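You operate a simulated robot arm through the tools that you are given. There is no shell and no other tool. Be economical: measure what you need, move in short steps, check, and stop when the job is done.

Carry out the task below with a simulated robot arm. There is one attempt and no reset: what you move stays moved.

Task
Take the brown brush and put it on the open shelf between the drawers. Take the orange brush and leave it on top of the grey backing roll on the top of the wooden desk. Put the black spindle cover on the top of the side bench away on the ledge under the thread stand. Turn the humidity dial to 40 %. Open the hook cover of head one. Any order will do. Set down upright: black spindle cover.

Only the result counts: the job must be done as asked and must still hold three seconds after the hand-in. Knocking over, shifting, dropping, spilling or breaking anything else fails it. Lids that push on must go on centred and level and be pressed home; caps that screw on are set level and turned clockwise until they are tight.

Robot
A 7-joint arm with a two-finger parallel gripper on a trunk, on a base that drives. Base frame: it is fixed to the floor where the robot stands at the start and does not move with it; the origin is under the middle of the robot, x ahead of it, y to its left, z up. Lengths are in cm, angles in rad, forces in N, time in s.
Its first joint turns from -2.897 to 2.897 rad. Places, roughly: black spindle cover (3x3x8 cm) [-80, -340, 80]; brown brush (8x4x5 cm) [70, -20, 80]; grey backing roll (7x7x15 cm) [90, -160, 90]; hook cover of head one [-180, -40, 90]; humidity dial [100, 130, 100]; ledge under the thread stand (180x13 cm) [-240, 46, 98]; open shelf between the drawers [90, -140, 30]; orange brush (5x3x5 cm) [90, -140, 80]. Payload 3.43 kg.
The tool frame sits at the grasp point between the pads (the TCP): z along the fingers, y along the line on which they close. The tips reach 3 cm beyond it. Largest opening 9.4 cm; finger width 2.8, thickness 1; the body of the gripper, 5 by 9.6 cm, starts 5.5 cm behind the TCP.
Orientation is that of the tool frame in the base frame, as a unit quaternion [w, x, y, z]. With the fingers straight down and closing along the base's y, the tool's x points along the base's -x, its y along +y and its z along -z.

Tools
- The arm moves only by the tool move_arm. Its argument "steps" is one flat list of numbers, 6 for each row, row after row: the shift along the base's x, y, z in cm, then the turn, a rotation vector about the base's x, y, z in rad. In form: [tx, ty, tz, rx, ry, rz, tx, ty, tz, rx, ry, rz, ...]. A call has 1 to 8 rows; each row shifts and turns the commanded pose from where the row before left it. "grip" is the opening, from 0 (shut) to 1 (fully open), set as the call begins (left out, the last holds). Rows are played at 5 a second. More than 5 cm and 0.15 rad between two rows, or a gripper value outside its range, and nothing of the call is played. A pose out of reach is approached as far as the arm can. The call stops where the force on the tool passes 40 N (or 10 N more than at its start, if that is more) or the arm is blocked; 0.2 s more then pass. Each finger travels about 4.5 cm/s and halts on what it meets, pressing with about 38 N; the grip force reading is that of the motor and also rises with nothing between the fingers. The clock runs only during rows and for 0.2 s after the last one: add rows that do not move to give the fingers time. The reply holds the time, the measured pose of the TCP, the force on the tool along the base axes, the opening and the grip force, in the units named above and with some noise, with the torque about the TCP (base axes, N m) and any sound that the robot's microphone picked up, and new pictures: "show" is both (left out), scene, wrist or none.
- Cameras (640 x 400 px; columns grow to the right, rows downward): "scene" is now at [45.49, 11.32, 126.67]; the picture's right is [-0.99, -0.11, 0.00], its down [-0.07, 0.62, -0.79] and it looks along [0.08, -0.78, -0.62] (base axes); focal length 296 px, centre (320, 200). "wrist" rides on the gripper at [7.6, 1.4, -10.3] in the tool frame; the picture's right is [-0.18, 0.98, 0.00], its down [-0.75, -0.14, -0.64] and it looks along [-0.63, -0.12, 0.77] (tool axes); focal length 243 px, centre (320, 200).
- slide_trunk(by): slides the trunk up (or, below 0, down) by that many cm; the arm and the scene camera ride with it, the base frame stays. It gives what a move gives, with no picture.
- roll_base(legs): drives the robot by 1 to 6 legs, each [ahead, left, turn to the left] in cm, cm and rad, along the robot's own axes; the way and the turn of a leg run together, so that a leg with both is an arc; at most 150 cm and 3.142 rad a leg. The arm and the cameras ride along, it lands a little off, and it stops where it bumps. It gives what a move gives, and a new picture of the scene camera.
- turn_head(pan, tilt): turns the head with the scene camera to pan (to the left, within 1.798 rad either way) and tilt (down, from -0.506 to 1.204), counted from straight ahead of the robot. It gives what a move gives, and a new picture of the scene camera.
- pixel_to_xyz(camera, pixels): for up to 12 pixels [column, row] of the newest picture of that camera ("zoom" is the newest enlarged one), the place [x, y, z] in the base frame of the surface seen there, good to about 0.2 cm, but the place of the scene camera against the robot may be out by one fixed shift of up to 1.2 cm in any direction. The clock stands still meanwhile.
- inspect(camera, box): a new picture of the part [left, top, right, bottom] of that camera's present view, enlarged. The clock stands still meanwhile.
- hand_in(): hands the job in; it is judged then, once.

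Keep the steps short. Do not move on a guess: measure, check each grasp and each placing, and mend mistakes. In all there are 110 turns and 260 pictures (those below and enlarged ones count). Leave the gripper open and the arm clear of the work at the hand-in unless told otherwise, and finish with a single line.

The tools are called after ">>>" as a command line: name --argument value ..., lists and objects as JSON in quotes. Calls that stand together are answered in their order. move_arm: Moves the arm, as the interface text tells. Its arguments: {"type":"object","properties":{"steps":{"type":"array"},"grip":{"type":"number"},"show":{"type":"string","enum":["both","scene","wrist","none"]}},"required":["steps"]} The other tools are called the same way: slide_trunk (by) slides the trunk up or down; roll_base (legs) drives the base; turn_head (pan, tilt) turns the head that bears the scene camera; pixel_to_xyz (camera, pixels) gives the place of the surface under pixels of a picture; inspect (camera, box) takes an enlarged picture of a part of a camera's view; hand_in () hands the job in.

At the start:

```text
time: 0.0
tool_pos: [37.48, -29.82, 103.22]
orientation: [-0.001, -0.001, 1.0, 0.0]
ft_force: [-0.3, -0.1, -0.2]
ft_torque: [-0.03, 0.0, -0.01]
finger_gap: 9.4
gripper_force: 0.1
trunk travel left (down, up): [-32.5, 28.5]
robot x, y, heading: [0.2, 0.02, -0.003]
head pan, tilt: [-1.464, 0.667]
```

scene: 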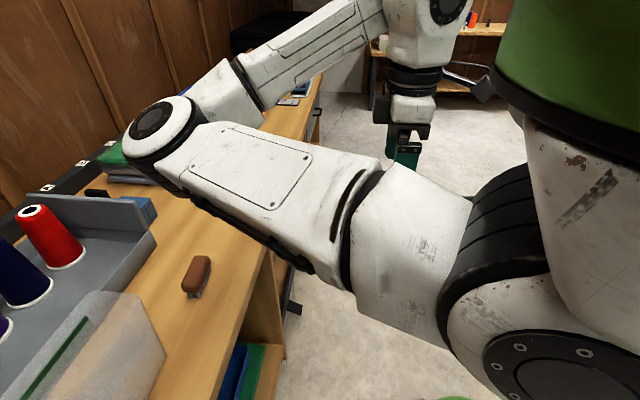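
wrist: 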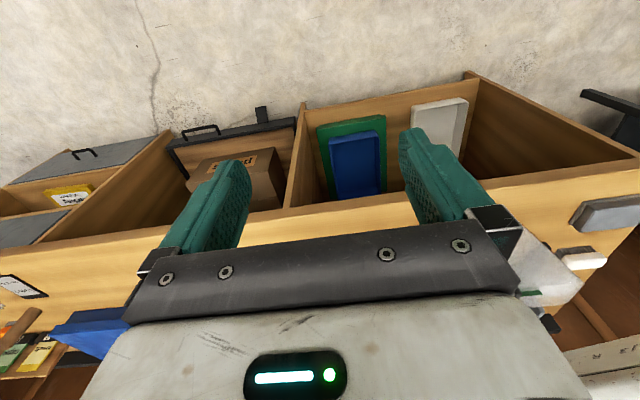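

The brown brush is visible at about (198,272) on the desk. I'll measure it and look around with the head.

>>> pixel_to_xyz --camera "scene" --pixels '[[198, 262], [190, 290], [205, 260], [183, 288], [210, 265], [250, 300], [120, 205], [270, 150]]'

>>> inspect --camera "scene" --box '[100, 50, 340, 330]'

>>> turn_head --pan 0.0 --tilt 0.4

>>> turn_head --pan 1.2 --tilt 0.4

```text
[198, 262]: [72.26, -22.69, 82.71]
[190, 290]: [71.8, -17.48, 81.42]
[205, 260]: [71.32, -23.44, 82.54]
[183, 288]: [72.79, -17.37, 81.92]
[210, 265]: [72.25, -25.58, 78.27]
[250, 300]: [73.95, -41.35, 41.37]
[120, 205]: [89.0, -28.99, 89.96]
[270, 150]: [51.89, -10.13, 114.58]
```

```text
1.43 times, centred on (220, 190) of scene
```

zoom: 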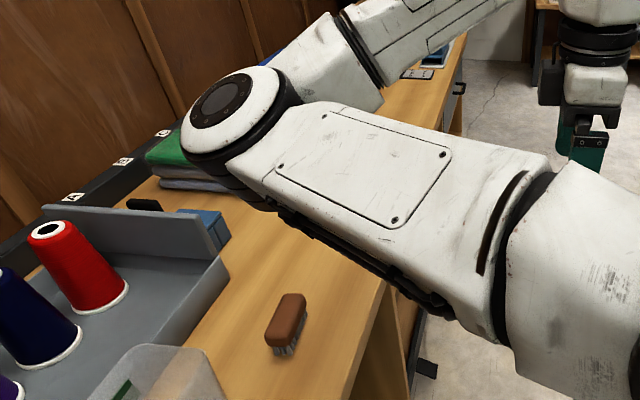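

```text
time: 1.6
tool_pos: [37.42, -29.7, 103.21]
orientation: [-0.001, -0.001, 1.0, 0.0]
ft_force: [-0.3, 0.5, 0.0]
ft_torque: [-0.04, -0.02, 0.01]
finger_gap: 9.39
gripper_force: 0.0
trunk travel left (down, up): [-32.5, 28.5]
robot x, y, heading: [0.14, 0.23, 0.003]
head pan, tilt: [0.0, 0.4]
```

scene: 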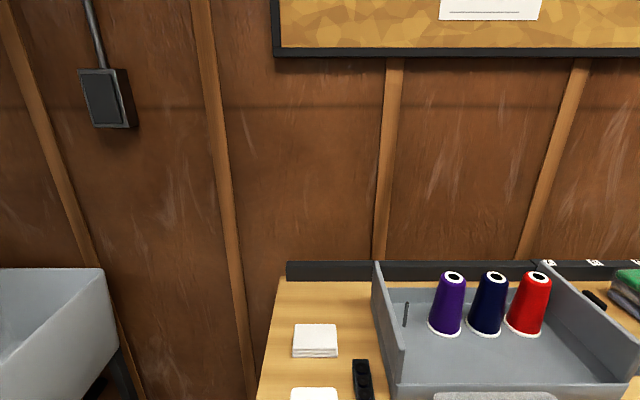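

```text
time: 3.0
tool_pos: [37.37, -29.85, 103.34]
orientation: [-0.001, 0.0, 1.0, -0.001]
ft_force: [-0.4, -0.4, 0.1]
ft_torque: [0.01, 0.0, -0.02]
finger_gap: 9.4
gripper_force: 0.0
trunk travel left (down, up): [-32.5, 28.5]
robot x, y, heading: [-0.04, 0.23, 0.001]
head pan, tilt: [1.201, 0.4]
```

scene: 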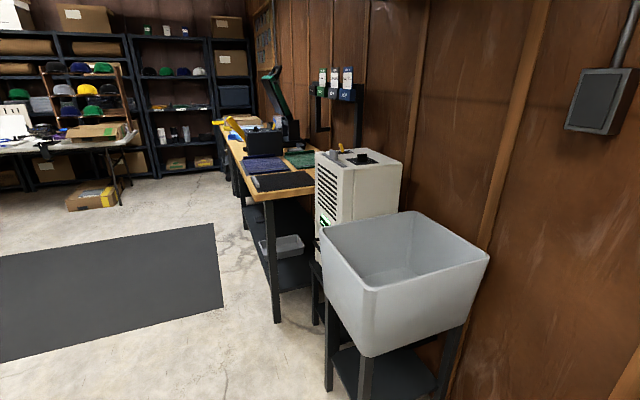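

Next I look down at the near part of the desk, and zoom in on the humidifier.

>>> inspect --camera "scene" --box '[290, 120, 430, 230]'

>>> turn_head --pan -0.5 --tilt 0.9

```text
3.64 times, centred on (360, 175) of scene
```

zoom: 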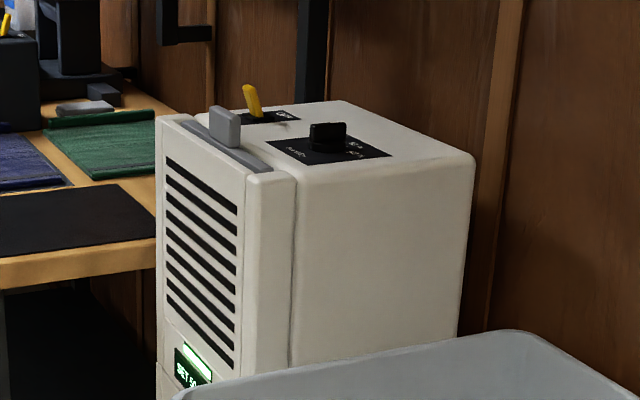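

```text
time: 4.7
tool_pos: [37.38, -29.63, 103.2]
orientation: [-0.002, 0.001, 1.0, 0.0]
ft_force: [0.6, 0.0, -0.7]
ft_torque: [0.02, -0.01, 0.02]
finger_gap: 9.41
gripper_force: 0.1
trunk travel left (down, up): [-32.5, 28.5]
robot x, y, heading: [-0.26, 0.28, -0.003]
head pan, tilt: [-0.499, 0.901]
```

scene: 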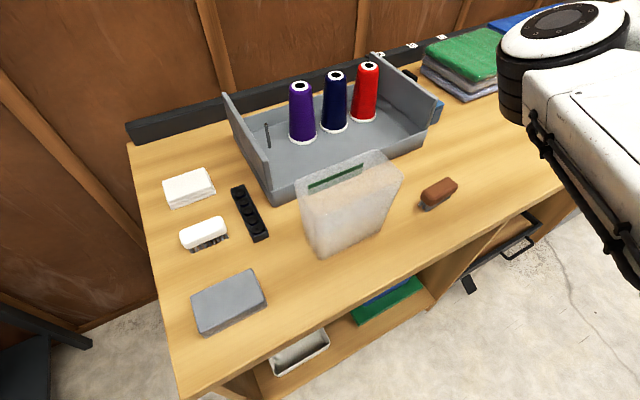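

Good view. I'll measure the brush, the translucent bin, and the desk edges.

>>> inspect --camera "scene" --box '[390, 150, 490, 230]'

>>> pixel_to_xyz --camera "scene" --pixels '[[423, 193], [453, 182], [438, 190], [437, 210], [457, 190], [398, 180], [320, 255], [430, 273], [396, 228], [170, 350], [430, 125], [400, 305]]'

```text
5.00 times, centred on (440, 190) of scene
```

zoom: 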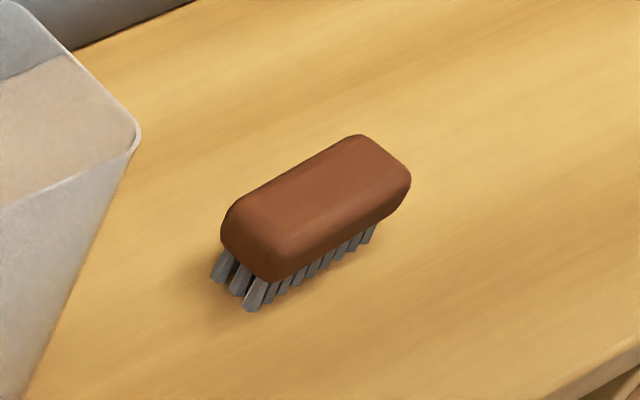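

```text
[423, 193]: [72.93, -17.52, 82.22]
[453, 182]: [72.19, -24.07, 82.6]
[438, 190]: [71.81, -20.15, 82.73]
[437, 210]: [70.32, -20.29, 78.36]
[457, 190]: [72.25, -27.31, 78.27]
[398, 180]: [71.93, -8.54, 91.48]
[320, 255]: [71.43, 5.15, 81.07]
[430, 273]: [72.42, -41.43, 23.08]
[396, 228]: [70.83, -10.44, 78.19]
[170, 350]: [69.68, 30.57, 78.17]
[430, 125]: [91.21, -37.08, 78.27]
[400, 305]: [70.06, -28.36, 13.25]
```

Brush centre is near (72.3,-20.7), its length along y with a slight tilt. I'll swing the tool over it with a +1.47 rad yaw.

>>> move_arm --steps '[3.5, 0.9, 0, 0, 0, 0.147, 3.5, 0.9, 0, 0, 0, 0.147, 3.5, 0.9, 0, 0, 0, 0.147, 3.5, 0.9, 0, 0, 0, 0.147, 3.5, 0.9, 0, 0, 0, 0.147, 3.5, 0.9, 0, 0, 0, 0.147, 3.5, 0.9, 0, 0, 0, 0.147, 3.5, 0.9, 0, 0, 0, 0.147]' --grip 1 --show "none"

>>> move_arm --steps '[3.4, 0.9, -4, 0, 0, 0.147, 3.5, 0.9, -4, 0, 0, 0.147, 0, 0, -1, 0, 0, 0, 0, 0, 0, 0, 0, 0]'

```text
time: 6.5
tool_pos: [65.55, -22.49, 103.19]
orientation: [0.0, -0.554, 0.832, 0.001]
ft_force: [-0.2, -0.2, 0.6]
ft_torque: [-0.01, 0.02, 0.0]
finger_gap: 9.42
gripper_force: 0.1
trunk travel left (down, up): [-32.5, 28.5]
robot x, y, heading: [0.23, 0.06, -0.002]
head pan, tilt: [-0.499, 0.901]
```

```text
refused: row 1 steps farther than a row can; nothing moved
```

>>> move_arm --steps '[3.4, 0.9, -2, 0, 0, 0.147, 3.4, 0.9, -2, 0, 0, 0.147, 0, 0, -4, 0, 0, 0, 0, 0, 0, 0, 0, 0]'

```text
time: 7.5
tool_pos: [72.28, -20.73, 95.14]
orientation: [0.0, -0.671, 0.741, -0.001]
ft_force: [-0.6, -0.9, -0.7]
ft_torque: [0.01, 0.02, 0.0]
finger_gap: 9.38
gripper_force: 0.0
trunk travel left (down, up): [-32.5, 28.5]
robot x, y, heading: [0.05, -0.11, 0.005]
head pan, tilt: [-0.499, 0.901]
```

scene: 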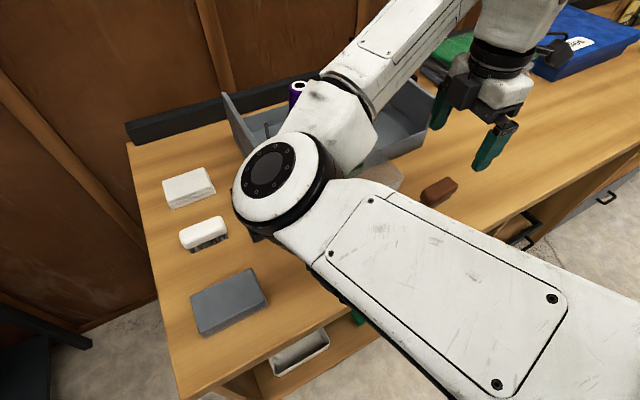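
wrist: 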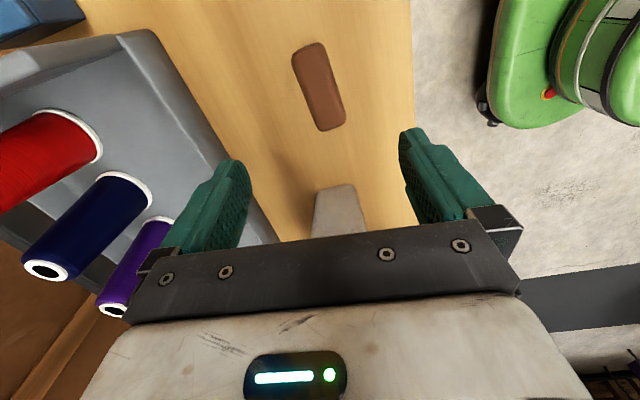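

Measuring the brush with the wrist camera, which is not subject to the scene camera's shift.

>>> pixel_to_xyz --camera "wrist" --pixels '[[296, 52], [320, 45], [319, 127], [342, 122], [320, 88], [306, 48], [330, 126], [325, 205], [370, 150], [412, 100]]'

>>> inspect --camera "wrist" --box '[250, 20, 410, 180]'

```text
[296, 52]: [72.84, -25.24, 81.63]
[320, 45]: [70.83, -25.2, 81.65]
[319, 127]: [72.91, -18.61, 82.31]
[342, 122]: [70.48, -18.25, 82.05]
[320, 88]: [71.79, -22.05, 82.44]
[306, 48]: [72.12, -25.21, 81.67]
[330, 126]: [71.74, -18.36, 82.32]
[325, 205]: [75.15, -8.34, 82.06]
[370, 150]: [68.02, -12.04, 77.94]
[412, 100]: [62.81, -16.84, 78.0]
```

```text
2.50 times, centred on (330, 100) of wrist
```

zoom: 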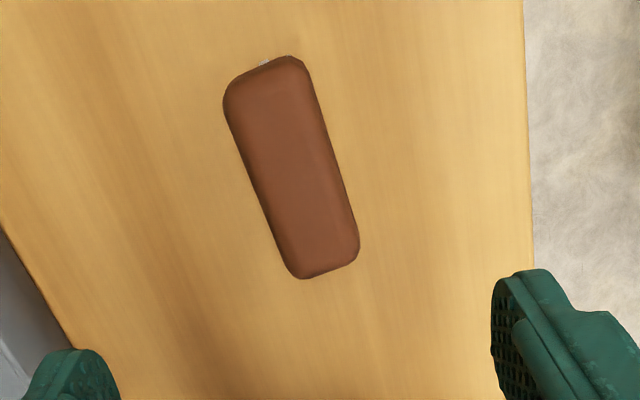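

The brush centre by wrist is about (71.8,-21.9), top z 82.4. Before grasping I want to see the shelf, so I can choose the grasp. I'll retract the arm and then drive back and right.

>>> move_arm --steps '[-3, -0.5, 3, 0, 0, -0.147, -4, -0.5, 2, 0, 0, -0.147, -4, -0.5, 2, 0, 0, -0.147, -4, -0.5, 1, 0, 0, -0.147, -4, -0.5, 0, 0, 0, -0.147, -4, -0.5, 0, 0, 0, -0.147, -4, -0.5, 0, 0, 0, -0.147, -4, -0.5, 0, 0, 0, -0.147]' --show "none"

>>> move_arm --steps '[-4, -0.5, 0, 0, 0, -0.147, -2, 0, 0, 0, 0, -0.147]' --show "none"

>>> roll_base --legs '[[-45, 0, 0], [0, -60, 0]]'

>>> turn_head --pan -0.6 --tilt 0.6

```text
time: 9.3
tool_pos: [41.33, -24.72, 103.17]
orientation: [0.0, -0.146, 0.989, 0.0]
ft_force: [-0.2, 0.1, -0.2]
ft_torque: [-0.04, 0.01, 0.03]
finger_gap: 9.4
gripper_force: 0.1
trunk travel left (down, up): [-32.5, 28.5]
robot x, y, heading: [0.3, 0.21, -0.003]
head pan, tilt: [-0.499, 0.901]
```

```text
time: 9.9
tool_pos: [35.17, -25.25, 103.11]
orientation: [-0.001, 0.001, 1.0, 0.0]
ft_force: [-0.4, -0.6, 0.5]
ft_torque: [0.0, -0.02, 0.03]
finger_gap: 9.39
gripper_force: 0.0
trunk travel left (down, up): [-32.5, 28.5]
robot x, y, heading: [0.11, -0.36, 0.0]
head pan, tilt: [-0.499, 0.901]
```

```text
time: 15.6
tool_pos: [-9.23, -85.15, 103.17]
orientation: [0.0, -0.001, 1.0, -0.001]
ft_force: [-0.9, -0.3, 0.5]
ft_torque: [0.02, -0.02, -0.02]
finger_gap: 9.42
gripper_force: 0.1
trunk travel left (down, up): [-32.5, 28.5]
robot x, y, heading: [-44.48, -59.88, -0.003]
head pan, tilt: [-0.499, 0.901]
```

scene: 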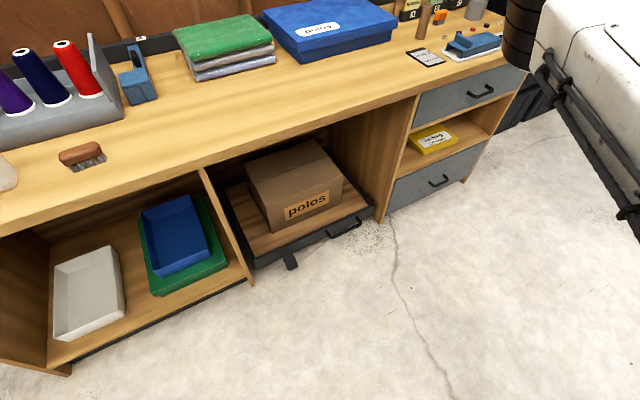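

```text
time: 16.4
tool_pos: [-9.28, -85.3, 103.12]
orientation: [-0.001, -0.001, 1.0, 0.0]
ft_force: [0.1, -0.4, -1.3]
ft_torque: [0.0, 0.0, 0.0]
finger_gap: 9.38
gripper_force: 0.0
trunk travel left (down, up): [-32.5, 28.5]
robot x, y, heading: [-44.72, -59.86, -0.001]
head pan, tilt: [-0.6, 0.6]
```

scene: 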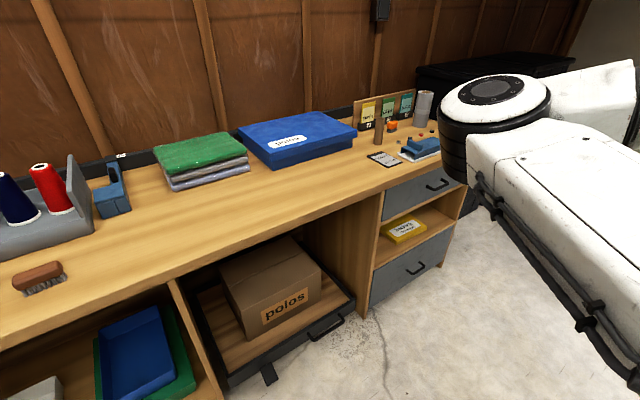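

The shelf between the drawers is at about (415,235), with a yellow pack on it. The grey roll is at (425,105) and the orange brush at (392,127). Zooming and measuring.

>>> inspect --camera "scene" --box '[340, 70, 480, 180]'

>>> inspect --camera "scene" --box '[350, 160, 490, 310]'

>>> pixel_to_xyz --camera "scene" --pixels '[[400, 258], [445, 225], [376, 266], [452, 218], [384, 225], [450, 195], [395, 232], [420, 225], [384, 242], [415, 241], [440, 215], [430, 235]]'

>>> pixel_to_xyz --camera "scene" --pixels '[[425, 94], [418, 110], [432, 110], [423, 125], [391, 125], [393, 129], [387, 128], [378, 125], [385, 158], [420, 150], [410, 142], [435, 150]]'

```text
3.64 times, centred on (410, 125) of scene
```

zoom: 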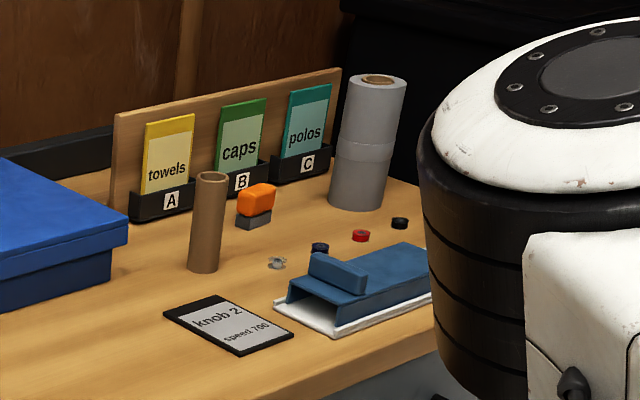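

```text
2.67 times, centred on (420, 235) of scene
```

zoom: 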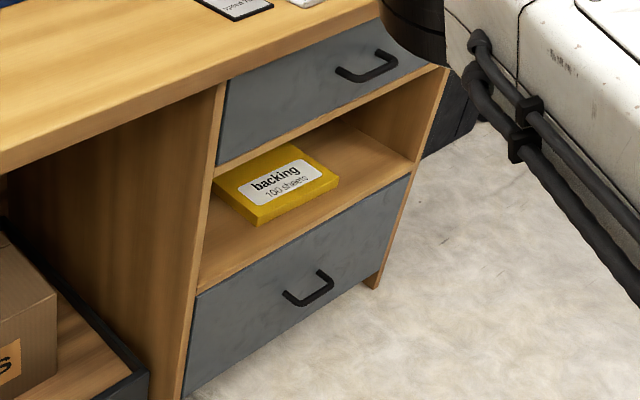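

```text
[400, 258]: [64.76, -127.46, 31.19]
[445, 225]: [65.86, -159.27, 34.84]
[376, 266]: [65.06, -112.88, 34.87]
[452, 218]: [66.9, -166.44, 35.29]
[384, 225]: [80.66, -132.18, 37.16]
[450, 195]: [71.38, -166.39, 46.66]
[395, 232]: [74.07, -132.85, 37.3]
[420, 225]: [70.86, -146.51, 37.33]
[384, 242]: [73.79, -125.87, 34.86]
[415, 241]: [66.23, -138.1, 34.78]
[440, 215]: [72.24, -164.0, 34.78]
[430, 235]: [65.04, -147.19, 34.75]
```

```text
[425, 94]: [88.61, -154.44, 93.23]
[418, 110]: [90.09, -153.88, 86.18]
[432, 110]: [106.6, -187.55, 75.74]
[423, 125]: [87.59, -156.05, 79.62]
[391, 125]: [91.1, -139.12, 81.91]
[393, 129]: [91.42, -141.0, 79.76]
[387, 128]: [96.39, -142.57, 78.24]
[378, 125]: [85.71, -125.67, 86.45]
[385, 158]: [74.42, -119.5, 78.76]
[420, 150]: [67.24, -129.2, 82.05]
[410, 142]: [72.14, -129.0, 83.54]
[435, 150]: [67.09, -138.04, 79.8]
```

>>> pixel_to_xyz --camera "zoom" --pixels '[[225, 150], [225, 164], [300, 120], [400, 78], [430, 70], [216, 180], [240, 160], [350, 128], [335, 150], [345, 140], [240, 250], [400, 165]]'

>>> roll_base --legs '[[0, -60, 0]]'

>>> turn_head --pan -0.15 --tilt 0.65

```text
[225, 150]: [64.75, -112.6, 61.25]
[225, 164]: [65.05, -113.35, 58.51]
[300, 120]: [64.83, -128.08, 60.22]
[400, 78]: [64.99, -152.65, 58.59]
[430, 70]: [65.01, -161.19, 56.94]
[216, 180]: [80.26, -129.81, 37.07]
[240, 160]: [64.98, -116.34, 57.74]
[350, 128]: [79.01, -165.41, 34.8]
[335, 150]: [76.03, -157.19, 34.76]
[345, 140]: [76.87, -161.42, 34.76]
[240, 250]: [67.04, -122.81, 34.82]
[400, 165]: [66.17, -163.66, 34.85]
```

```text
time: 19.8
tool_pos: [-9.1, -144.89, 103.23]
orientation: [0.0, -0.003, 1.0, 0.0]
ft_force: [0.3, -0.6, 0.0]
ft_torque: [0.02, -0.02, 0.01]
finger_gap: 9.42
gripper_force: 0.0
trunk travel left (down, up): [-32.5, 28.5]
robot x, y, heading: [-43.99, -119.7, 0.004]
head pan, tilt: [-0.6, 0.6]
```

scene: 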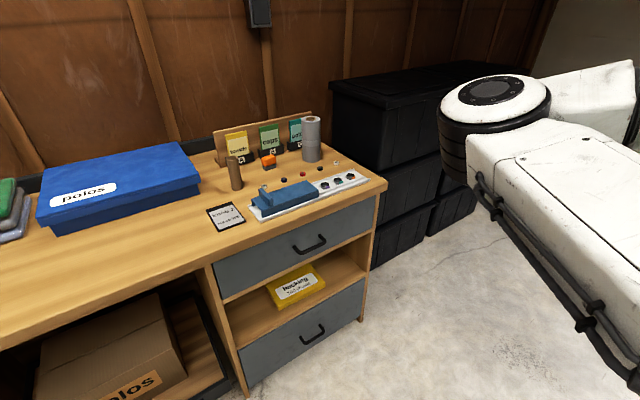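

```text
time: 20.7
tool_pos: [-9.01, -144.87, 103.2]
orientation: [-0.001, -0.002, 1.0, 0.0]
ft_force: [0.8, -0.3, -0.3]
ft_torque: [0.02, 0.0, 0.01]
finger_gap: 9.41
gripper_force: 0.1
trunk travel left (down, up): [-32.5, 28.5]
robot x, y, heading: [-44.39, -120.24, 0.003]
head pan, tilt: [-0.15, 0.649]
```

scene: 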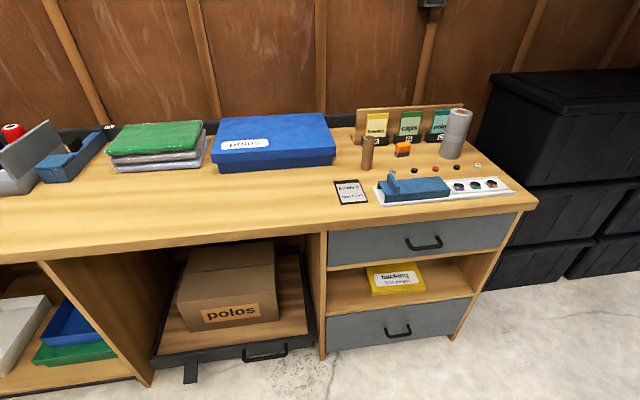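

The shelf opening runs z 34.7–56, with free space at the right. I'm next to the orange brush, so I'll do that first: drive ahead and look down at the roll area.

>>> roll_base --legs '[[50, 0, 0]]'

>>> turn_head --pan -0.35 --tilt 0.75

```text
time: 23.6
tool_pos: [41.08, -144.42, 103.31]
orientation: [-0.002, -0.004, 1.0, 0.0]
ft_force: [-0.2, -0.4, -0.7]
ft_torque: [-0.01, 0.0, 0.0]
finger_gap: 9.4
gripper_force: 0.1
trunk travel left (down, up): [-32.5, 28.5]
robot x, y, heading: [5.59, -119.36, 0.005]
head pan, tilt: [-0.15, 0.649]
```

scene: 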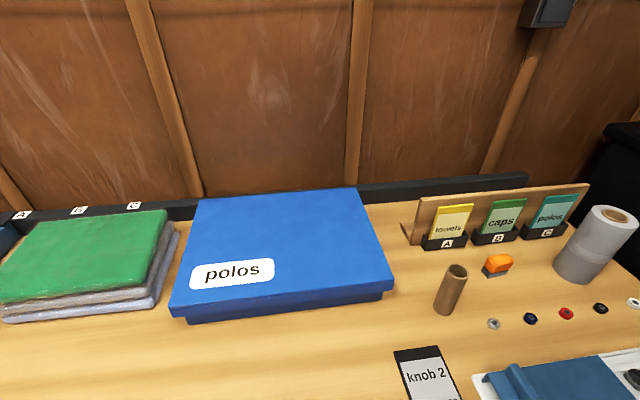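

```text
time: 24.4
tool_pos: [41.15, -144.55, 103.28]
orientation: [-0.001, -0.003, 1.0, 0.0]
ft_force: [-0.5, -0.3, -0.3]
ft_torque: [-0.03, 0.02, 0.01]
finger_gap: 9.39
gripper_force: 0.1
trunk travel left (down, up): [-32.5, 28.5]
robot x, y, heading: [5.87, -119.36, 0.014]
head pan, tilt: [-0.351, 0.75]
```

scene: 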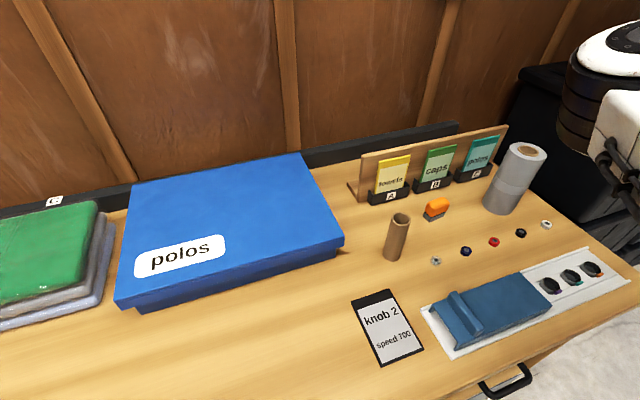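

>>> inspect --camera "scene" --box '[370, 130, 560, 270]'

>>> pixel_to_xyz --camera "scene" --pixels '[[426, 204], [447, 199], [436, 206], [424, 212], [446, 209], [435, 217], [398, 217], [394, 256], [524, 150], [522, 143], [497, 205], [432, 186]]'

```text
2.86 times, centred on (465, 200) of scene
```

zoom: 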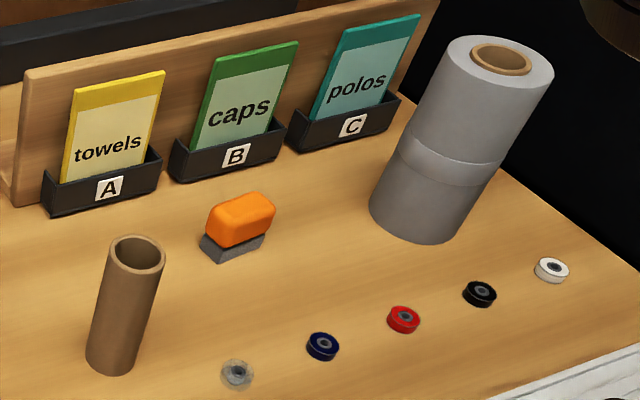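

```text
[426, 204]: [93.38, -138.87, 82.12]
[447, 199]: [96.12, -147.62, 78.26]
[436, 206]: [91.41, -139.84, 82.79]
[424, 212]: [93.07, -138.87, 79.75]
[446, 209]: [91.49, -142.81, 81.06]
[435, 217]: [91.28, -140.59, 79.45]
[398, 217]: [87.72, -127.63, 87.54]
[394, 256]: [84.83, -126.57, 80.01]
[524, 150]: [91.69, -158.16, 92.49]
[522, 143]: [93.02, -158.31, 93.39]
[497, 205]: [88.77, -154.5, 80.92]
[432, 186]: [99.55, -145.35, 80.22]
```

Moving the tool forward above the orange brush at a safe height.

>>> move_arm --steps '[4.9, 0.4, 0, 0, 0, 0, 4.9, 0.4, 0, 0, 0, 0, 4.9, 0.4, 0, 0, 0, 0, 4.9, 0.4, 0, 0, 0, 0, 4.9, 0.4, 0, 0, 0, 0, 4.9, 0.4, 0, 0, 0, 0, 4.9, 0.4, 0, 0, 0, 0, 4.9, 0.4, 0, 0, 0, 0]' --show "none"

>>> move_arm --steps '[4, 0.4, 0, 0, 0, 0, 4, 0.4, 0, 0, 0, 0]'

```text
time: 26.1
tool_pos: [80.33, -141.2, 103.09]
orientation: [-0.001, -0.004, 1.0, 0.0]
ft_force: [-0.2, 0.6, 0.1]
ft_torque: [0.0, 0.01, -0.01]
finger_gap: 9.39
gripper_force: 0.0
trunk travel left (down, up): [-32.5, 28.5]
robot x, y, heading: [5.87, -119.62, 0.008]
head pan, tilt: [-0.351, 0.75]
```

```text
time: 26.8
tool_pos: [88.33, -140.44, 103.01]
orientation: [0.0, -0.003, 1.0, -0.001]
ft_force: [-0.3, 0.1, 0.4]
ft_torque: [0.01, 0.0, 0.03]
finger_gap: 9.4
gripper_force: 0.0
trunk travel left (down, up): [-32.5, 28.5]
robot x, y, heading: [5.57, -119.61, 0.006]
head pan, tilt: [-0.351, 0.75]
```

scene: 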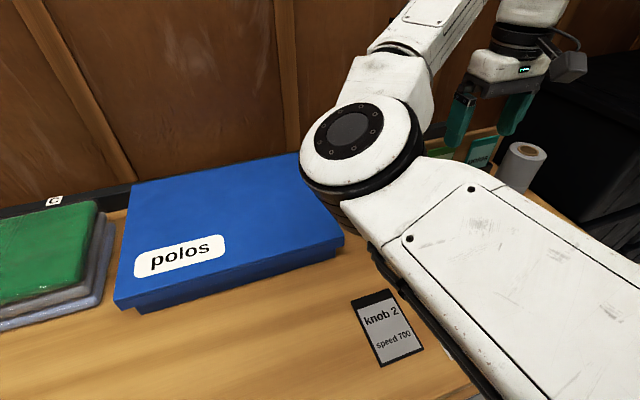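
wrist: 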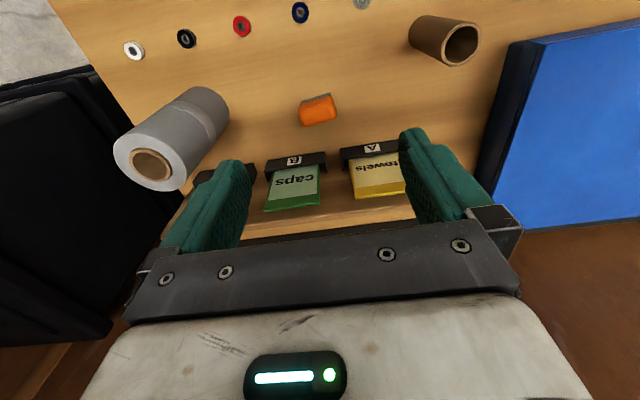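

>>> inspect --camera "wrist" --box '[270, 70, 370, 150]'

>>> pixel_to_xyz --camera "wrist" --pixels '[[302, 103], [331, 99], [304, 123], [334, 118], [318, 111], [151, 163], [120, 150], [185, 160], [165, 187], [140, 138], [290, 163], [440, 40]]'

```text
5.00 times, centred on (320, 110) of wrist
```

zoom: 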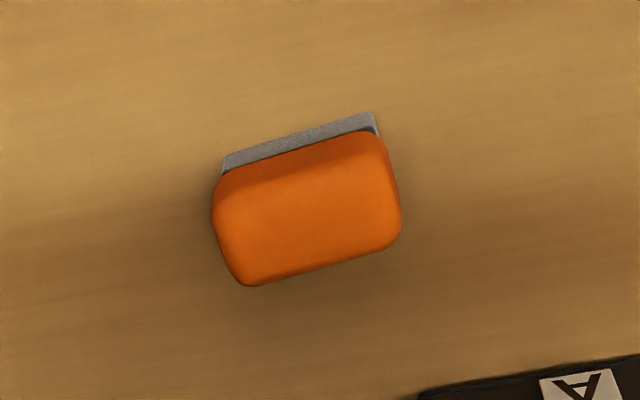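

```text
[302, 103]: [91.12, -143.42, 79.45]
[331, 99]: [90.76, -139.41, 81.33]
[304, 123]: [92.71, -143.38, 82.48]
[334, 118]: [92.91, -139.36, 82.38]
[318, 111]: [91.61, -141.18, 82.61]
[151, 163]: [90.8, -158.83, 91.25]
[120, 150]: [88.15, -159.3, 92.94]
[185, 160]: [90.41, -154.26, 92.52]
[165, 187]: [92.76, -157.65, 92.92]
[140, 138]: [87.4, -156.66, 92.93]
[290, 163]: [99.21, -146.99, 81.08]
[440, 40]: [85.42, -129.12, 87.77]
```

>>> pixel_to_xyz --camera "zoom" --pixels '[[228, 158], [368, 117], [245, 200], [375, 160], [260, 265], [385, 230], [235, 235], [390, 195], [320, 200]]'

```text
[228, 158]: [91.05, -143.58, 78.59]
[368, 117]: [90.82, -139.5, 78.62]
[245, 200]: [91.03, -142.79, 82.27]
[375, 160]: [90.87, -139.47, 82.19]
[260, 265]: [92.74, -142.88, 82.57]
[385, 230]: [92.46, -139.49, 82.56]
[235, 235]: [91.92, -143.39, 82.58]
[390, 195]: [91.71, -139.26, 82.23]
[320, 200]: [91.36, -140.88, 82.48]
```

Brush centre is about (91.8,-141.3), top 82.5, length nearly along y. I'll yaw -1.52 so the fingers close along x, with the camera toward +y and away from the roll, and the opening cut to about 6 cm.

>>> move_arm --steps '[0.5, -0.1, 0, 0, 0, -0.14, 0.5, -0.1, 0, 0, 0, -0.14, 0.5, -0.1, 0, 0, 0, -0.14, 0.5, -0.1, 0, 0, 0, -0.14, 0.5, -0.1, 0, 0, 0, -0.14, 0.5, -0.1, 0, 0, 0, -0.14, 0.3, -0.1, 0, 0, 0, -0.14, 0.2, -0.2, 0, 0, 0, -0.14]' --grip 0.64 --show "none"

>>> move_arm --steps '[0, 0, -3, 0, 0, -0.14, 0, 0, -3, 0, 0, -0.14, 0, 0, -2, 0, 0, -0.12, 0, 0, 0, 0, 0, 0]'

```text
time: 28.6
tool_pos: [91.86, -141.33, 103.12]
orientation: [-0.001, 0.529, 0.849, 0.0]
ft_force: [-0.6, 0.3, 0.0]
ft_torque: [-0.02, 0.0, 0.02]
finger_gap: 6.02
gripper_force: 0.0
trunk travel left (down, up): [-32.5, 28.5]
robot x, y, heading: [5.61, -119.44, 0.012]
head pan, tilt: [-0.351, 0.75]
```

```text
time: 29.6
tool_pos: [91.7, -141.45, 95.14]
orientation: [0.001, 0.687, 0.727, 0.0]
ft_force: [-0.2, -0.5, -0.1]
ft_torque: [0.02, 0.01, -0.02]
finger_gap: 6.03
gripper_force: 0.0
trunk travel left (down, up): [-32.5, 28.5]
robot x, y, heading: [5.45, -119.44, 0.007]
head pan, tilt: [-0.351, 0.75]
```

scene: 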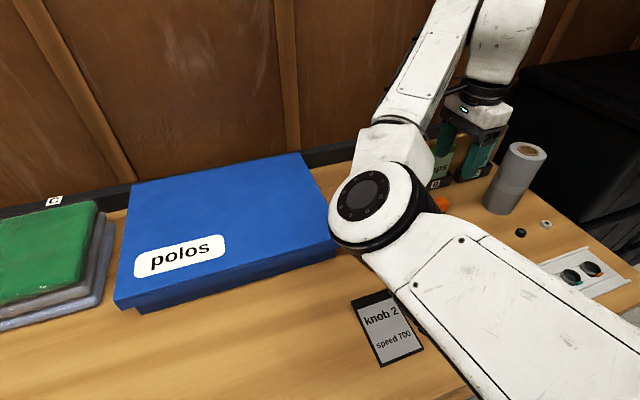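
wrist: 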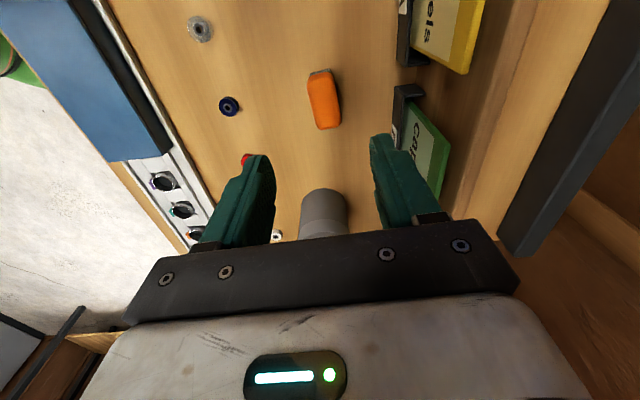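

>>> pixel_to_xyz --camera "wrist" --pixels '[[310, 85], [333, 76], [318, 122], [340, 118], [325, 98], [325, 195], [270, 180], [380, 160]]'

>>> pixel_to_xyz --camera "scene" --pixels '[[365, 200], [385, 235], [405, 150], [430, 165], [400, 240]]'

```text
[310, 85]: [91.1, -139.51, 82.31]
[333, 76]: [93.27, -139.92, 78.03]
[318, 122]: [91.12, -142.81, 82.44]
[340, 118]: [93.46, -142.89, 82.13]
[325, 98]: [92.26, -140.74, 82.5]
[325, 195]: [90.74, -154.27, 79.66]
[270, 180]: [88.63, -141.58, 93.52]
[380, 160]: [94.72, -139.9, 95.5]
```

```text
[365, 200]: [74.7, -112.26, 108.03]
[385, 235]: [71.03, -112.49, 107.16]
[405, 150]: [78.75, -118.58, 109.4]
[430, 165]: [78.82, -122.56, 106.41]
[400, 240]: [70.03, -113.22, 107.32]
```

Centre is about (92.2,-141.3). I'll descend in two parts, checking the elbow.

>>> move_arm --steps '[0.4, 0.1, -3, 0, 0, 0, 0, 0, -3, 0, 0, 0, 0, 0, -2, 0, 0, 0]'

```text
time: 30.4
tool_pos: [92.28, -141.41, 87.09]
orientation: [-0.001, 0.687, 0.727, 0.001]
ft_force: [-0.4, 0.9, 0.0]
ft_torque: [-0.03, -0.05, 0.01]
finger_gap: 6.01
gripper_force: 0.0
trunk travel left (down, up): [-32.5, 28.5]
robot x, y, heading: [5.93, -119.72, 0.005]
head pan, tilt: [-0.351, 0.75]
```

scene: 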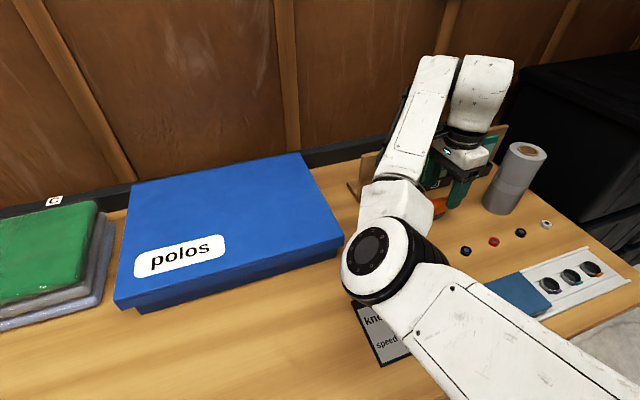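
wrist: 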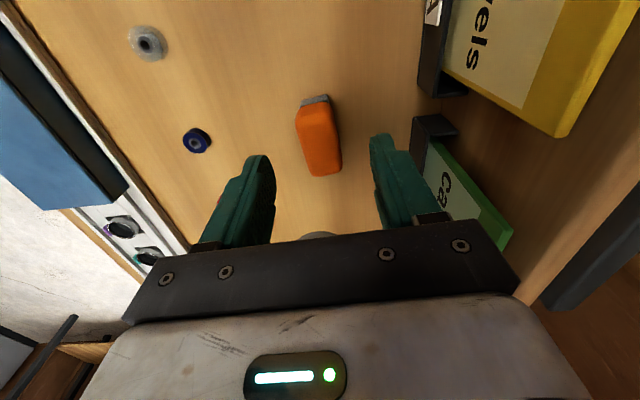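

>>> pixel_to_xyz --camera "scene" --pixels '[[375, 250], [410, 215], [395, 215], [415, 150], [430, 260], [385, 300]]'

>>> inspect --camera "scene" --box '[330, 150, 500, 350]'

>>> pixel_to_xyz --camera "wrist" --pixels '[[300, 130], [332, 120], [312, 165], [338, 165], [318, 140], [375, 175], [268, 180]]'

```text
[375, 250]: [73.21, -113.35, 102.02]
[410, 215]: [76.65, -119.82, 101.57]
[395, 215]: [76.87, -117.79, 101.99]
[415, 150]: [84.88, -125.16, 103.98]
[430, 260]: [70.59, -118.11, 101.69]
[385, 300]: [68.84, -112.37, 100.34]
```

```text
2.00 times, centred on (415, 250) of scene
```

zoom: 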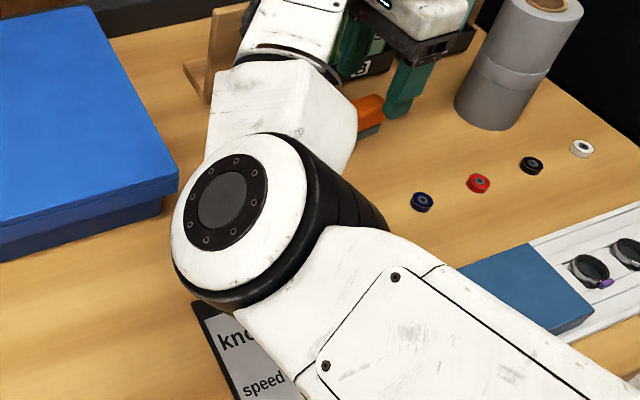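

```text
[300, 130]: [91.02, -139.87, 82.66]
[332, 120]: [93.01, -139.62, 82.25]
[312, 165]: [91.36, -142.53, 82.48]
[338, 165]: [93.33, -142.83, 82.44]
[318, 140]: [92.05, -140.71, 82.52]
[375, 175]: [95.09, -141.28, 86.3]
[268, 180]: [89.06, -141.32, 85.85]
```

The forearm is near the hidden brown tube (top z about 88). To keep the elbow higher I'll raise the trunk 15 cm and then descend further with the arm.

>>> slide_trunk --by 15

>>> move_arm --steps '[-0.1, 0.1, -3, 0, 0, 0, 0, 0, -3, 0, 0, 0, 0, 0, -3, 0, 0, 0, 0, 0, -3, 0, 0, 0, 0, 0, -3, 0, 0, 0]'

```text
time: 32.1
tool_pos: [92.15, -141.35, 102.08]
orientation: [-0.001, 0.686, 0.728, 0.0]
ft_force: [0.3, -0.5, -0.4]
ft_torque: [0.02, -0.02, 0.0]
finger_gap: 6.02
gripper_force: 0.0
trunk travel left (down, up): [-47.5, 13.5]
robot x, y, heading: [5.65, -119.46, 0.012]
head pan, tilt: [-0.351, 0.75]
```

```text
time: 33.3
tool_pos: [92.14, -141.17, 87.17]
orientation: [0.0, 0.686, 0.728, 0.0]
ft_force: [0.8, -0.1, -1.0]
ft_torque: [-0.01, 0.0, 0.01]
finger_gap: 6.0
gripper_force: 0.1
trunk travel left (down, up): [-47.5, 13.5]
robot x, y, heading: [5.41, -119.49, 0.005]
head pan, tilt: [-0.351, 0.75]
```

scene: 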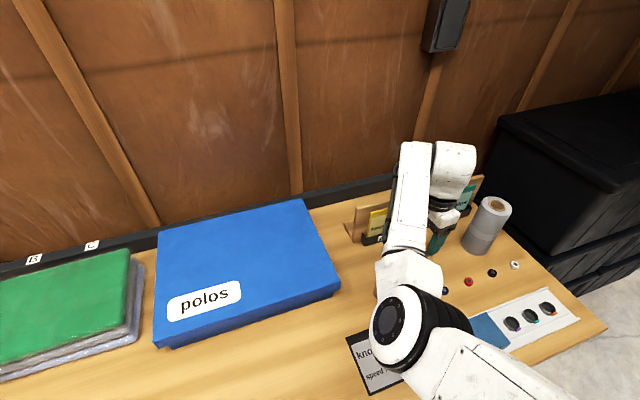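
wrist: 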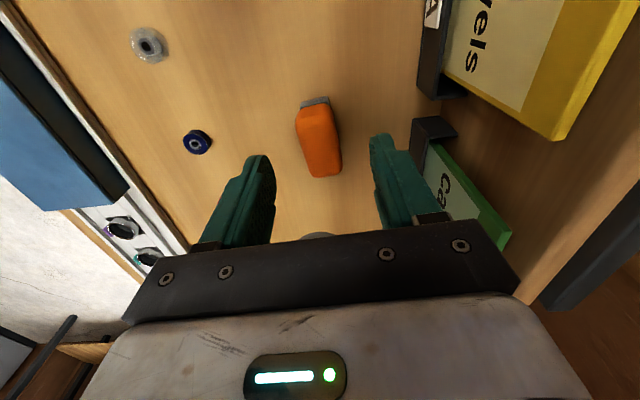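

>>> pixel_to_xyz --camera "scene" --pixels '[[388, 315], [410, 290], [405, 220], [400, 265], [379, 285]]'

>>> inspect --camera "scene" --box '[340, 170, 500, 300]'

```text
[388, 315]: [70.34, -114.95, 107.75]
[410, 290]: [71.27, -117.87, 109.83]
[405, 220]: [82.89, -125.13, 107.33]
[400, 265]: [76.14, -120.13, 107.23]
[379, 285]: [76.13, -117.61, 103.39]
```

```text
3.08 times, centred on (420, 235) of scene
```

zoom: 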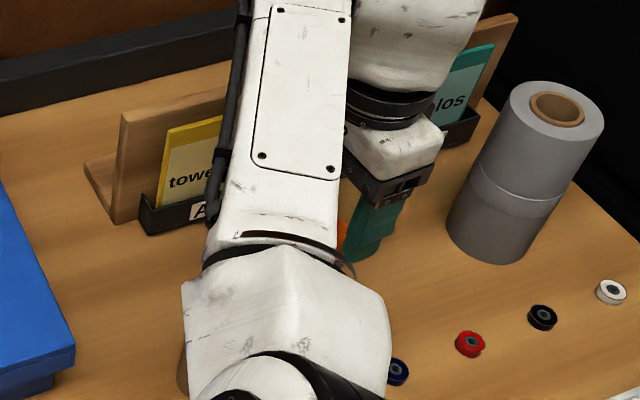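

The forearm is now higher (107). Descending to z 81.7 and closing.

>>> move_arm --steps '[0, 0, -2, 0, 0, 0, 0, 0, -2, 0, 0, 0, 0, 0, -1.4, 0, 0, 0]' --show "wrist"

>>> move_arm --steps '[0, 0, 0, 0, 0, 0, 0, 0, 0, 0, 0, 0, 0, 0, 0, 0, 0, 0, 0, 0, 0, 0, 0, 0, 0, 0, 0, 0, 0, 0]' --grip 0.1

```text
time: 34.1
tool_pos: [92.13, -141.17, 81.65]
orientation: [-0.001, 0.685, 0.728, 0.0]
ft_force: [-0.1, -0.1, 0.2]
ft_torque: [0.03, -0.01, 0.03]
finger_gap: 6.01
gripper_force: 0.0
trunk travel left (down, up): [-47.5, 13.5]
robot x, y, heading: [5.91, -119.21, 0.009]
head pan, tilt: [-0.351, 0.75]
```

wrist: 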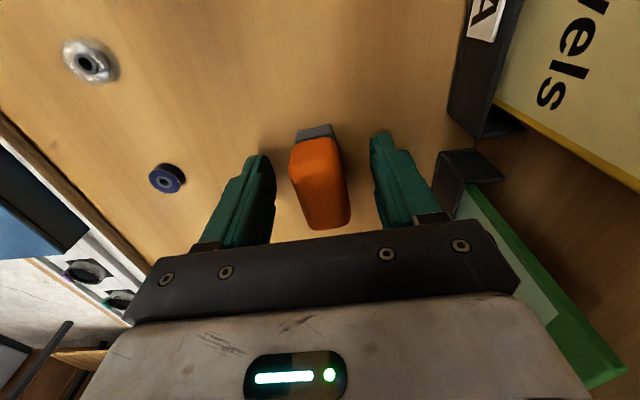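

```text
time: 35.3
tool_pos: [92.1, -141.16, 81.65]
orientation: [-0.001, 0.686, 0.727, 0.001]
ft_force: [-0.5, -0.5, -0.2]
ft_torque: [0.01, 0.0, -0.02]
finger_gap: 2.91
gripper_force: 37.9
trunk travel left (down, up): [-47.5, 13.5]
robot x, y, heading: [5.81, -119.56, 0.007]
head pan, tilt: [-0.351, 0.75]
```

scene: 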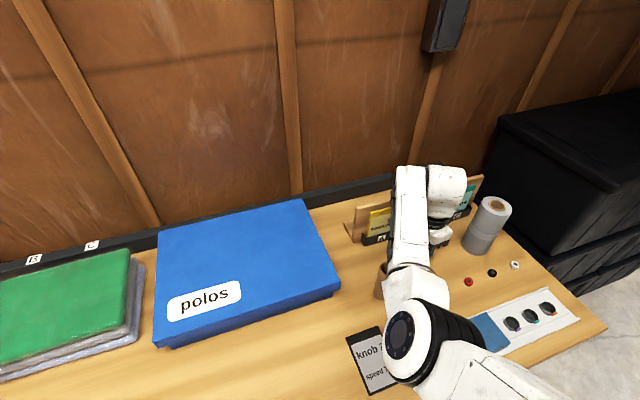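
wrist: 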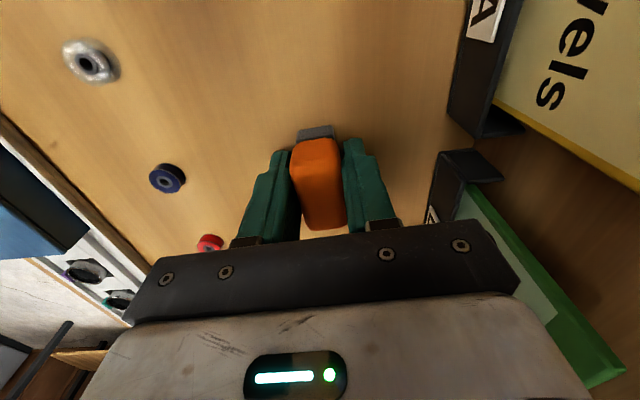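

Brush gripped (gap 2.9). I'll lift straight up, then measure the roll top.

>>> move_arm --steps '[0, 0, 4, 0, 0, 0, 0, 0, 5, 0, 0, 0, 0, 0, 5, 0, 0, 0, 0, 0, 4, 0, 0, 0, 0, 0, 4, 0, 0, 0]'

>>> inspect --camera "scene" --box '[455, 185, 535, 265]'

>>> pixel_to_xyz --camera "zoom" --pixels '[[200, 100], [280, 160], [440, 160], [360, 60], [370, 200], [360, 120], [260, 100], [440, 100], [400, 130]]'

```text
time: 36.5
tool_pos: [92.02, -141.21, 103.68]
orientation: [-0.001, 0.686, 0.728, 0.0]
ft_force: [-0.1, -0.4, -0.5]
ft_torque: [0.01, 0.0, -0.01]
finger_gap: 2.94
gripper_force: 38.2
trunk travel left (down, up): [-47.5, 13.5]
robot x, y, heading: [5.83, -119.73, 0.012]
head pan, tilt: [-0.351, 0.75]
```

scene: 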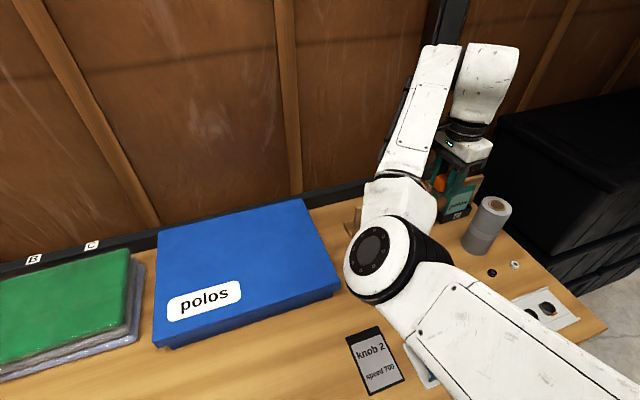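
wrist: 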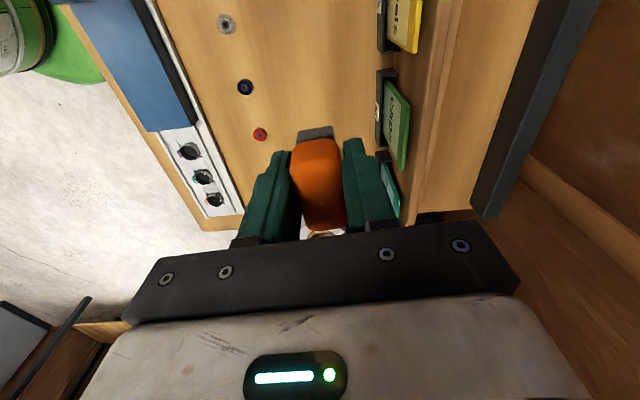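

```text
5.00 times, centred on (495, 225) of scene
```

zoom: 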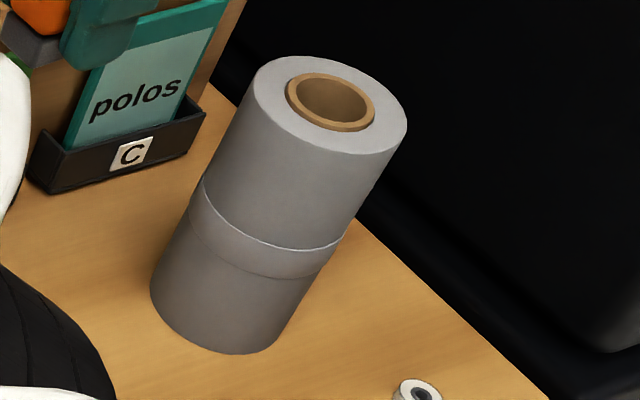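

```text
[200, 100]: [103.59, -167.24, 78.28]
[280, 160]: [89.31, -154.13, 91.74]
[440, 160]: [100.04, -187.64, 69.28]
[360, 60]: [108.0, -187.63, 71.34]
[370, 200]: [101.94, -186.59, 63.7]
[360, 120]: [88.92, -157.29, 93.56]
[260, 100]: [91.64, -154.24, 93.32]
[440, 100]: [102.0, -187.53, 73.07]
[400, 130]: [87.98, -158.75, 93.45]
```

>>> pixel_to_xyz --camera "zoom" --pixels '[[256, 85], [263, 70], [300, 60], [380, 84], [400, 108], [400, 130], [380, 145], [345, 150], [300, 130], [265, 110], [293, 95], [372, 115]]'

>>> pixel_to_xyz --camera "scene" --pixels '[[492, 273], [515, 265], [457, 217], [480, 180], [375, 331]]'

>>> pixel_to_xyz --camera "wrist" --pixels '[[260, 134], [245, 88], [225, 25], [378, 109], [390, 80], [318, 233], [312, 135]]'

```text
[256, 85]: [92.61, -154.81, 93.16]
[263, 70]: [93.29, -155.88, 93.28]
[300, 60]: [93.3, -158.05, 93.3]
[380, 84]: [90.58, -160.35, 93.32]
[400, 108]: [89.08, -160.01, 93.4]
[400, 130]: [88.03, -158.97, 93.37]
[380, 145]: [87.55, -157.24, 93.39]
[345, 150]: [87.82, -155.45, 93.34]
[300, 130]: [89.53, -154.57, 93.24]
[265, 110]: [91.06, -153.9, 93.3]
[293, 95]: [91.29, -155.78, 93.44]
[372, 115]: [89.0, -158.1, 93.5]
```

```text
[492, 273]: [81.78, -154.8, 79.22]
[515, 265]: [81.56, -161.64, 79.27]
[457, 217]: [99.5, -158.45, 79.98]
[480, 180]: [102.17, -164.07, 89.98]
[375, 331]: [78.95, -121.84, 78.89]
```

```text
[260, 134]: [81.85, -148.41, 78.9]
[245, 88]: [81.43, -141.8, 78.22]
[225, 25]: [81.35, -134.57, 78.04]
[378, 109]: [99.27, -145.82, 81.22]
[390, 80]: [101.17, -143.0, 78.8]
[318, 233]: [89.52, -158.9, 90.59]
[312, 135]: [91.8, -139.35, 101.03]
```

Roll top centre is about (90.3,-157.5), z about 93.1. Moving over it at height, then down to just above.

>>> move_arm --steps '[-0.4, -4, 0, 0, 0, 0, -0.5, -4, 0, 0, 0, 0, -0.4, -4, 0, 0, 0, 0, -0.4, -4.2, 0, 0, 0, 0, 0, 0, -3, 0, 0, 0, 0, 0, -2.5, 0, 0, 0, 0, 0, 0, 0, 0, 0]'

>>> inspect --camera "scene" --box '[430, 150, 550, 260]'

```text
time: 38.1
tool_pos: [90.32, -157.42, 98.03]
orientation: [-0.001, 0.686, 0.728, 0.001]
ft_force: [-1.1, 0.2, -0.6]
ft_torque: [-0.03, 0.01, 0.01]
finger_gap: 2.92
gripper_force: 38.3
trunk travel left (down, up): [-47.5, 13.5]
robot x, y, heading: [5.73, -119.78, 0.007]
head pan, tilt: [-0.351, 0.75]
```

scene: 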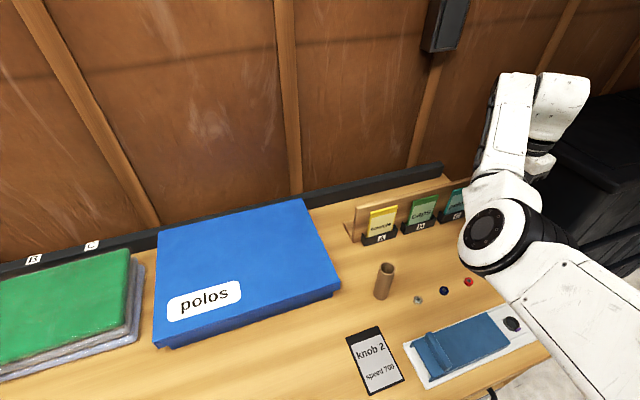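
wrist: 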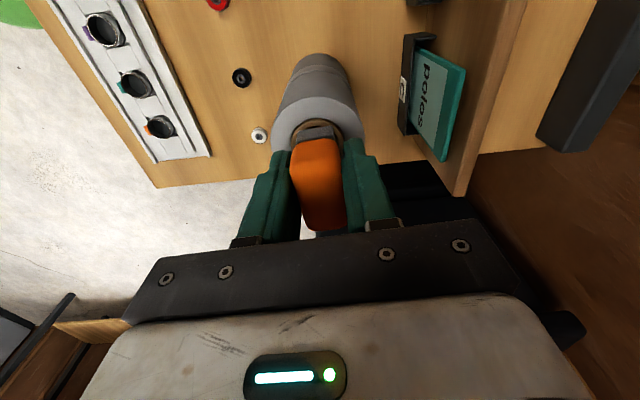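

```text
3.64 times, centred on (490, 205) of scene
```

zoom: 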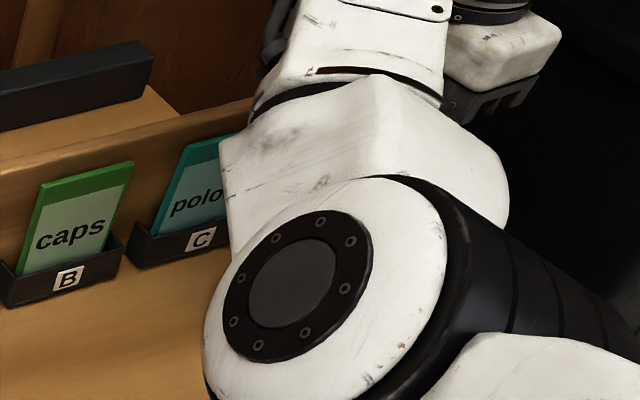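

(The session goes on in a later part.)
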